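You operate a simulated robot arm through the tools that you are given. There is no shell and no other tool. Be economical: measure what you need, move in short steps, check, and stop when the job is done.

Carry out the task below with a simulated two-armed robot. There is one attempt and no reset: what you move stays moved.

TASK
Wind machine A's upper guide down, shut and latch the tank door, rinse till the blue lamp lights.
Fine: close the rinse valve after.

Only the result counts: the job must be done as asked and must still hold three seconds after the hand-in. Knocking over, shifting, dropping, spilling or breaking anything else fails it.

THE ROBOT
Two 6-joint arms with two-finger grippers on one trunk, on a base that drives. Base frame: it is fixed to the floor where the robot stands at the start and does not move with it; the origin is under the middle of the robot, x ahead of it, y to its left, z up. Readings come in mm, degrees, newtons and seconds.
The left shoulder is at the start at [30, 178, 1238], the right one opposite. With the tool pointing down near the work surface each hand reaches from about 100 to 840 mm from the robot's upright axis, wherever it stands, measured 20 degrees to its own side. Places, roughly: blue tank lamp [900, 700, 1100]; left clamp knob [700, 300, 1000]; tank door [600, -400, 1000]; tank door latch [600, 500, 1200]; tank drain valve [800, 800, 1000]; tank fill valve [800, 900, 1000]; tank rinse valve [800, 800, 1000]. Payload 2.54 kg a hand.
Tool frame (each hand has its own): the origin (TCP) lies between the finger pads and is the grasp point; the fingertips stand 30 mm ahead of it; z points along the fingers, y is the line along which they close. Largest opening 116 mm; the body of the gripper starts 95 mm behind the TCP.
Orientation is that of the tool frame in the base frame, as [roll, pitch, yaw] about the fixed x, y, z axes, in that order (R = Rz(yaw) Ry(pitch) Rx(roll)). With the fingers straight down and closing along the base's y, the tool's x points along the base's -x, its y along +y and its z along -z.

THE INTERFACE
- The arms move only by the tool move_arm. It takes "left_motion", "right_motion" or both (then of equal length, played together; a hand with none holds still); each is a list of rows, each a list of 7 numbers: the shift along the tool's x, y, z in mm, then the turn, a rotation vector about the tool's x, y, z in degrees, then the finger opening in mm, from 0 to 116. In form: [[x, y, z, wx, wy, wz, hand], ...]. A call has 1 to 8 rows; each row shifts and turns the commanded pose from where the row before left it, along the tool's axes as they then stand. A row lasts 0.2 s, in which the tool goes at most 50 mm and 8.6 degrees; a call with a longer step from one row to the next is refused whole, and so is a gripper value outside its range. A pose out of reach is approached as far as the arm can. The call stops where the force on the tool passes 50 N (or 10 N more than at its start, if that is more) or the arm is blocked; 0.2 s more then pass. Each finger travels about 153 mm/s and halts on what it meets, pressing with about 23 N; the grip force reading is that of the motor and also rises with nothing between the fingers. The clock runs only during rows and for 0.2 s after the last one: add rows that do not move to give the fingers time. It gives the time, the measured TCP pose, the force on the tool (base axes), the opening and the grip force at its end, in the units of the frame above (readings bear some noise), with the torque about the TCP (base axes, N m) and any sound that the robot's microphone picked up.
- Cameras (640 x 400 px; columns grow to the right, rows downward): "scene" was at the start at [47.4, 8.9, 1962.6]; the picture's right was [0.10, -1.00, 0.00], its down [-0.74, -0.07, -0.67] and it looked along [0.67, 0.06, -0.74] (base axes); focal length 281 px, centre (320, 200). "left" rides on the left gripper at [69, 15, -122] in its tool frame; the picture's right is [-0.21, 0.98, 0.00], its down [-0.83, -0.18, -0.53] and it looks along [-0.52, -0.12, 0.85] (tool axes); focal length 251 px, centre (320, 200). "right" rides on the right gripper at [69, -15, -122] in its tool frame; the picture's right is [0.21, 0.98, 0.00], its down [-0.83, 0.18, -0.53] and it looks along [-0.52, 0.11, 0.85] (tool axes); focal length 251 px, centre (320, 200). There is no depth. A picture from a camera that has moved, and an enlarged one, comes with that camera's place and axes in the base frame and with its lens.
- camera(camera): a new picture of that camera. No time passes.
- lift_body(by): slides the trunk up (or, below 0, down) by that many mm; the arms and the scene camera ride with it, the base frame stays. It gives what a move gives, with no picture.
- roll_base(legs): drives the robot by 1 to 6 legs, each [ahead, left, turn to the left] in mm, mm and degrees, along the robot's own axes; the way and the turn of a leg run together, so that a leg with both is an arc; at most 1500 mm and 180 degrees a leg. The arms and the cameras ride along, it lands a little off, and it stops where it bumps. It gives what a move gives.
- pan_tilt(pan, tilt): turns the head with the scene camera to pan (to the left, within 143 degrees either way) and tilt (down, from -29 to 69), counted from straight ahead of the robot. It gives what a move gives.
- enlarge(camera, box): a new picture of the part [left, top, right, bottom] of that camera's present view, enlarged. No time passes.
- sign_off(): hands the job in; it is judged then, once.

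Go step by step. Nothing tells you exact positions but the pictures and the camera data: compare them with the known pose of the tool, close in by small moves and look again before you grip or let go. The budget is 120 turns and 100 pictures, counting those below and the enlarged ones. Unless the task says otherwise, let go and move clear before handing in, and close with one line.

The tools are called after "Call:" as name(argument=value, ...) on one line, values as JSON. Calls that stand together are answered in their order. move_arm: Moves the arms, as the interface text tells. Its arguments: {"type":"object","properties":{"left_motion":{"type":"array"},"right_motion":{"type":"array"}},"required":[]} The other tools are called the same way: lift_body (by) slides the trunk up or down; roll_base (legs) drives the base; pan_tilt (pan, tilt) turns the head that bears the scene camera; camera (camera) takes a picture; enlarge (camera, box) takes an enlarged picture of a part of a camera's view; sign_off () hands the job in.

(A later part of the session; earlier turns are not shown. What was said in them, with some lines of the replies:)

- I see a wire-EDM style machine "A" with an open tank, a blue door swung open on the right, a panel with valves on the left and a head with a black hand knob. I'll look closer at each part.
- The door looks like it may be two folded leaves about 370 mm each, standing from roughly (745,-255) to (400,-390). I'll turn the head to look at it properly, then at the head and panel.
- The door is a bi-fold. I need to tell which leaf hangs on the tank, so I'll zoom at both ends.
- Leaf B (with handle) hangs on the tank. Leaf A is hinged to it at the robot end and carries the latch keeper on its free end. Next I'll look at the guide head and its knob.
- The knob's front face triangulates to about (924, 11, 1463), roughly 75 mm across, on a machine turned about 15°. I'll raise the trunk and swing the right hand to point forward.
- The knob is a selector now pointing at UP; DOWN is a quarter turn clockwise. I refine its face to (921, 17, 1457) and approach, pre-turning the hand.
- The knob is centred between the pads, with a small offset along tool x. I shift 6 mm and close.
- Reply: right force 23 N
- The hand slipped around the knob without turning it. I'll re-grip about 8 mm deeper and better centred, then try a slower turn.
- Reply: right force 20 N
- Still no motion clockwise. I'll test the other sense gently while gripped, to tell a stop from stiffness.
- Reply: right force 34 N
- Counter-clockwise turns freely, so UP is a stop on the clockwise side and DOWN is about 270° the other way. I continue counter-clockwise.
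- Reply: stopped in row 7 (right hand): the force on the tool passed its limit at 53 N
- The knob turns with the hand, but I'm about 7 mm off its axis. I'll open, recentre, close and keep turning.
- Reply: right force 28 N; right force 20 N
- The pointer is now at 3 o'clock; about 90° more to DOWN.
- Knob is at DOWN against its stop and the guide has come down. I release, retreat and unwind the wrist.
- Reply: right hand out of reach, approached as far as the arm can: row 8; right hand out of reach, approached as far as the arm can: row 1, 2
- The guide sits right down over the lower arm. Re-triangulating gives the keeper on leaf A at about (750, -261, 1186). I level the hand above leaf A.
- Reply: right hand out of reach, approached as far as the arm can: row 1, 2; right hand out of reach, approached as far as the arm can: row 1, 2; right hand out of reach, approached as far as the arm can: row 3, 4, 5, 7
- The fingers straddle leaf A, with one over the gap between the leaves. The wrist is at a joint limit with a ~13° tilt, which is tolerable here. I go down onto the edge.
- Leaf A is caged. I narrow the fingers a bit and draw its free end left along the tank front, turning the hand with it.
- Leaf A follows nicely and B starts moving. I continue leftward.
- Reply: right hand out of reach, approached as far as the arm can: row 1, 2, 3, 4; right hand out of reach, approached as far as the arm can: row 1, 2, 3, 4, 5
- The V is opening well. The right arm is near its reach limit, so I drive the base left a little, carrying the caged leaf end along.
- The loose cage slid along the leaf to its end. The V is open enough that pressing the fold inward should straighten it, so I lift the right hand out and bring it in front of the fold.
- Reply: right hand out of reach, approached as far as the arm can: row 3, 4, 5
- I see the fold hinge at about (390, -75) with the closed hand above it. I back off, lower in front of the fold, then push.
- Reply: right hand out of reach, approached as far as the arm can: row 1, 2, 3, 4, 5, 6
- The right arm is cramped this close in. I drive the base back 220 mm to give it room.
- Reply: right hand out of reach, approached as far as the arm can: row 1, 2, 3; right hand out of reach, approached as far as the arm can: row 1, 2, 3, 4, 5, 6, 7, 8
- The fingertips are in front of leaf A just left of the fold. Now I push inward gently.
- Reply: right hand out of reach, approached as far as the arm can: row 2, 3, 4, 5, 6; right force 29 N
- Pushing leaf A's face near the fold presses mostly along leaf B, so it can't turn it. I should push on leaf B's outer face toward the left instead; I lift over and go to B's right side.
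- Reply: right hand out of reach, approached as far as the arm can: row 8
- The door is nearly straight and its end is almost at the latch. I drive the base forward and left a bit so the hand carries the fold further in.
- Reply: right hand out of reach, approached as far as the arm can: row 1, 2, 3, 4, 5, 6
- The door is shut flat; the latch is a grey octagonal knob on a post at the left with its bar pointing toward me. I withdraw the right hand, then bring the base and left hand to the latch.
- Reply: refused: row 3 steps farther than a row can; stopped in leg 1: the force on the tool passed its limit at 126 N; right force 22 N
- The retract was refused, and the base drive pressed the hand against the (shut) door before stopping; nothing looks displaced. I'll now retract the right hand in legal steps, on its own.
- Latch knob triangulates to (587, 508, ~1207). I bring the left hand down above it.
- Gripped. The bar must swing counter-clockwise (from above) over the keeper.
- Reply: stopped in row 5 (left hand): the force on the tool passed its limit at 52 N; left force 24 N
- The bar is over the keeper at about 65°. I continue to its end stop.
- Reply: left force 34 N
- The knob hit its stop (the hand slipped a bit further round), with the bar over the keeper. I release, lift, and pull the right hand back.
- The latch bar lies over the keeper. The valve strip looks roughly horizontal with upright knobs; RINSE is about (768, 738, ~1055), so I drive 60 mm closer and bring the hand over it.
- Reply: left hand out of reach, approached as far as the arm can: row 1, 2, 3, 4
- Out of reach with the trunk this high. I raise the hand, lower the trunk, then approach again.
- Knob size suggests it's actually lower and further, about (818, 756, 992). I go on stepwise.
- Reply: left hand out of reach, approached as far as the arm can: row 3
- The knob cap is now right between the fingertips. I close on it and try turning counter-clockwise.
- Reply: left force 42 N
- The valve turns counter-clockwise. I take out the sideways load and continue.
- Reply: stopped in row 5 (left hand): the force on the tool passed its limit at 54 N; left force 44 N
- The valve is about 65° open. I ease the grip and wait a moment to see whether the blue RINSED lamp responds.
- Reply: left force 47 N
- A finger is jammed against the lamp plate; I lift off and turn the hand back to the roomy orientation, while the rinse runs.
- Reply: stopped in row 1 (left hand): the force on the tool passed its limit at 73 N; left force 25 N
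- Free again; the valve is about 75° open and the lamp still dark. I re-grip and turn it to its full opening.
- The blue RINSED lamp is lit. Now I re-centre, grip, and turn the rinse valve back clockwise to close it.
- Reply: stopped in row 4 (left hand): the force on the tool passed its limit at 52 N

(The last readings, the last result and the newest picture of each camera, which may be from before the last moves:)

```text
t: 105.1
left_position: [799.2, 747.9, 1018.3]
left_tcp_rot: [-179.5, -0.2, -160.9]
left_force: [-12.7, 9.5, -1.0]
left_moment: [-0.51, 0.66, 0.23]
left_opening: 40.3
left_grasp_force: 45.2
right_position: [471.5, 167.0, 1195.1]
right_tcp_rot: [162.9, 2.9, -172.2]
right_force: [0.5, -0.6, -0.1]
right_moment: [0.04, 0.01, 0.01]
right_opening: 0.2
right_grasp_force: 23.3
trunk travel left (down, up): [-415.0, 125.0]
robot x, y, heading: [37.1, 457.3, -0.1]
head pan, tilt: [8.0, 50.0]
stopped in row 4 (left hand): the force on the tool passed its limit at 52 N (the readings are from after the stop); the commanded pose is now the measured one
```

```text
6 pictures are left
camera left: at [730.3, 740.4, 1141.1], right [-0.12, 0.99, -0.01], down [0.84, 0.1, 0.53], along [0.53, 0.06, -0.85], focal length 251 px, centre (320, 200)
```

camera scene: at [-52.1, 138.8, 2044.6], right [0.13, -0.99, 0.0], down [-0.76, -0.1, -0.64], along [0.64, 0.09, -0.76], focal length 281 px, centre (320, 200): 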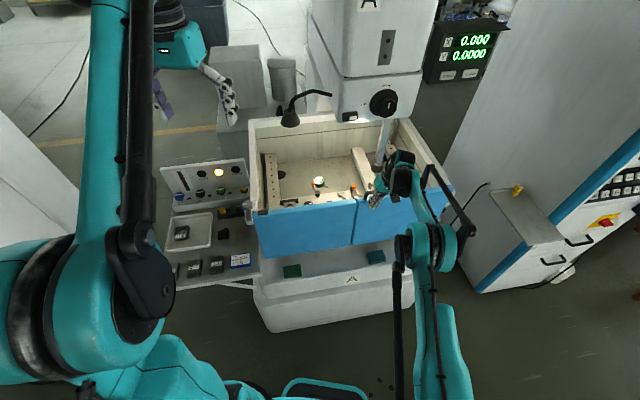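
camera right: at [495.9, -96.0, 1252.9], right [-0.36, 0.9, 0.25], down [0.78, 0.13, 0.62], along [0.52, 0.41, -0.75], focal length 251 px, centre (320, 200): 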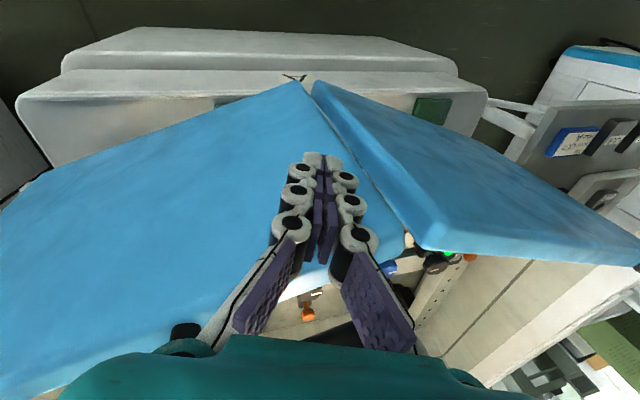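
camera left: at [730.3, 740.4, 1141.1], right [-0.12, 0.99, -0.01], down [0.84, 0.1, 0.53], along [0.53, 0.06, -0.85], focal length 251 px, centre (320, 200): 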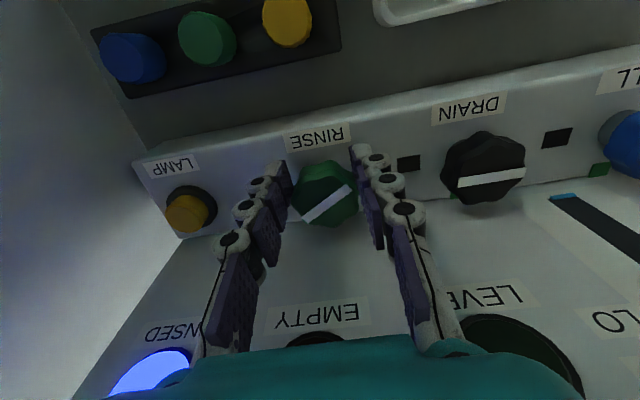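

About 28° remain; I relieve, re-grip and finish the turn.

Call:
move_arm(left_motion=[[0, 0, 0, 0, 0, 0, 60], [0, 2, 0, 0, 0, -8, 60], [0, 0, 0, 0, 0, 0, 30], [0, 0, 0, 0, 0, 0, 30], [0, 0, 0, 0, 0, 6, 30], [0, 0, 0, 0, 0, 6, 30], [0, 0, 0, 0, 0, 6, 30], [0, 0, 0, 0, 0, 6, 30]])

Call:
move_arm(left_motion=[[0, 0, 0, 0, 0, 6, 30], [0, 0, 0, 0, 0, 6, 30], [0, 0, 0, 0, 0, 6, 30]])

Call:
camera(camera="left")

```text
t: 106.9
left_position: [800.6, 753.8, 1019.3]
left_tcp_rot: [-179.5, 0.1, -176.9]
left_force: [-2.2, 20.5, 10.1]
left_moment: [0.8, 0.94, 0.34]
left_opening: 41.3
left_grasp_force: 45.3
right_position: [470.8, 171.7, 1196.3]
right_tcp_rot: [163.0, 2.9, -172.0]
right_force: [0.1, -0.1, 0.8]
right_moment: [0.03, -0.01, 0.01]
right_opening: 0.2
right_grasp_force: 23.1
trunk travel left (down, up): [-415.0, 125.0]
robot x, y, heading: [34.3, 456.8, -0.2]
head pan, tilt: [8.0, 50.0]
```

```text
t: 107.7
left_position: [798.0, 755.1, 1018.1]
left_tcp_rot: [-179.6, 0.1, 165.2]
left_force: [-19.6, 30.0, -1.2]
left_moment: [0.83, 0.57, 0.9]
left_opening: 46.4
left_grasp_force: 12.1
right_position: [469.1, 173.4, 1196.8]
right_tcp_rot: [163.0, 3.0, -172.2]
right_force: [-0.3, 1.2, -0.1]
right_moment: [-0.02, -0.01, -0.02]
right_opening: 0.2
right_grasp_force: 23.0
trunk travel left (down, up): [-415.0, 125.0]
robot x, y, heading: [35.1, 455.5, -0.5]
head pan, tilt: [8.0, 50.0]
```

```text
5 pictures are left
camera left: at [734.8, 788.9, 1139.7], right [0.46, 0.89, -0.01], down [0.75, -0.38, 0.54], along [0.48, -0.25, -0.84], focal length 251 px, centre (320, 200)
```

left: 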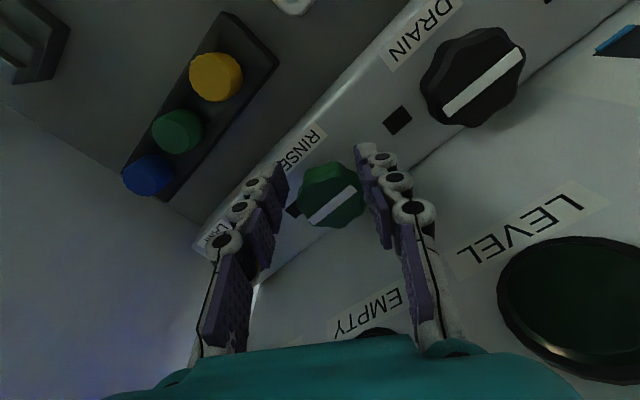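

The RINSE mark is again parallel to DRAIN's and the knob is at its stop. I release and lift clear.

Call:
move_arm(left_motion=[[0, 0, 0, 0, 0, 0, 65], [0, 0, 0, 0, 0, 0, 65], [0, 0, -15, 0, 0, 0, 65], [0, 0, -30, 0, 0, 0, 70], [0, 0, -40, 0, 0, 0, 70], [10, 0, -45, 0, 0, 0, 70], [15, 0, -45, 0, 0, 0, 70], [15, 0, -45, 0, 0, 0, 70]])

Call:
camera(camera="left")

Call:
camera(camera="scene")

```text
t: 109.5
left_position: [760.5, 761.4, 1241.9]
left_tcp_rot: [-179.4, 0.3, 164.9]
left_force: [-0.5, 0.1, 0.2]
left_moment: [0.02, -0.04, 0.01]
left_opening: 70.1
left_grasp_force: 0.0
right_position: [470.6, 168.3, 1195.7]
right_tcp_rot: [162.9, 3.0, -172.2]
right_force: [-1.4, -0.5, 1.1]
right_moment: [0.02, -0.05, -0.01]
right_opening: 0.0
right_grasp_force: 23.6
trunk travel left (down, up): [-415.0, 125.0]
robot x, y, heading: [33.2, 453.6, -0.4]
head pan, tilt: [8.0, 50.0]
```

```text
4 pictures are left
camera left: at [698.8, 794.3, 1362.6], right [0.46, 0.89, -0.01], down [0.75, -0.38, 0.54], along [0.48, -0.26, -0.84], focal length 251 px, centre (320, 200)
```

left: 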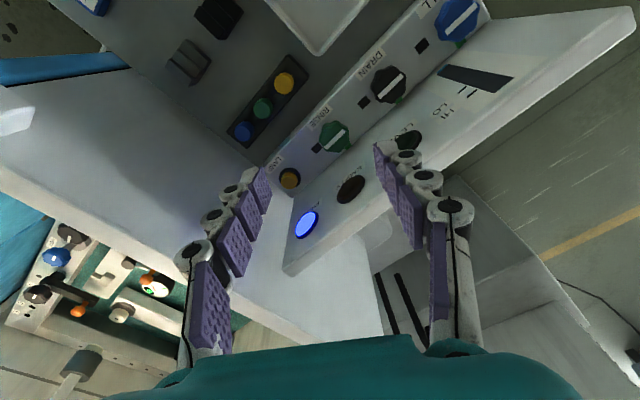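

```text
3 pictures are left
camera scene: at [77.6, 467.1, 1924.7], right [0.13, -0.99, 0.0], down [-0.76, -0.1, -0.64], along [0.64, 0.09, -0.77], focal length 281 px, centre (320, 200)
```

scene: 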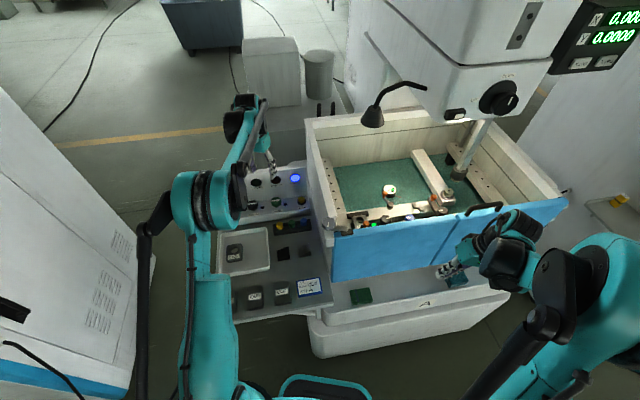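

Blue lamp lit, door shut, a little water on the tank floor. One enlarged check of the valve and one of the latch and knob.

Call:
enlarge(camera="left", box=[260, 30, 460, 230])

Call:
enlarge(camera="scene", box=[300, 190, 400, 260])

```text
2.00 times, centred on (360, 130) of left
camera zoom: at [698.8, 794.3, 1362.6], right [0.46, 0.89, -0.01], down [0.75, -0.38, 0.54], along [0.48, -0.26, -0.84], focal length 503 px, centre (240, 340)
```

zoom: 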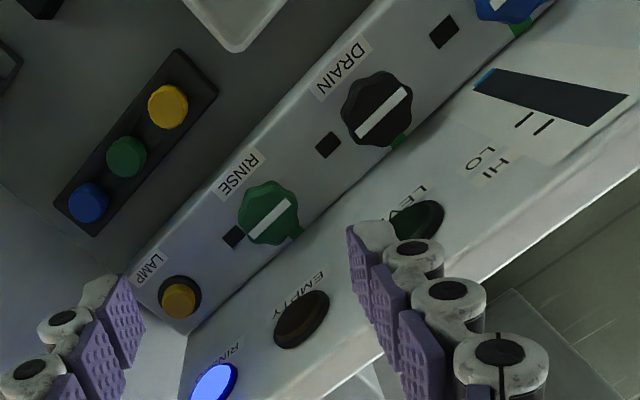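

```text
5.71 times, centred on (350, 225) of scene
camera zoom: at [77.6, 467.1, 1924.7], right [0.13, -0.99, 0.0], down [-0.76, -0.1, -0.64], along [0.64, 0.09, -0.77], focal length 1608 px, centre (149, 57)
```

zoom: 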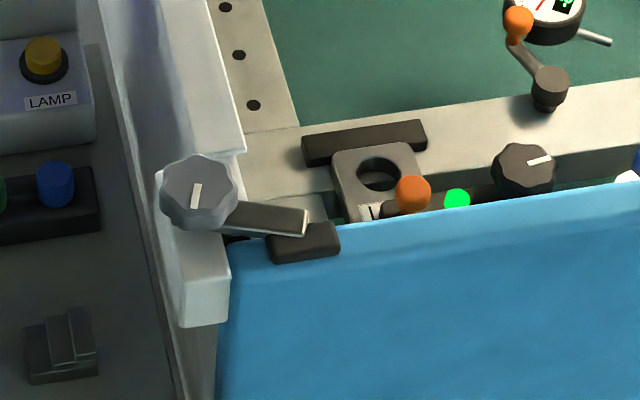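

All checks agree: guide wound down, door shut with the latch bar over the keeper, blue lamp lit and the rinse valve back at its closed mark, with both hands clear. I'm handing in.

Call:
sign_off()

```text
The job is handed in.
```

The job is handed in: machine A's upper guide is down, the tank door is shut and latched, the blue RINSED lamp is lit, and the rinse valve is closed again. While I was shutting the door, a retract was refused and the base pressed the right hand against it at 126 N before stopping; nothing looked shifted or damaged afterwards.
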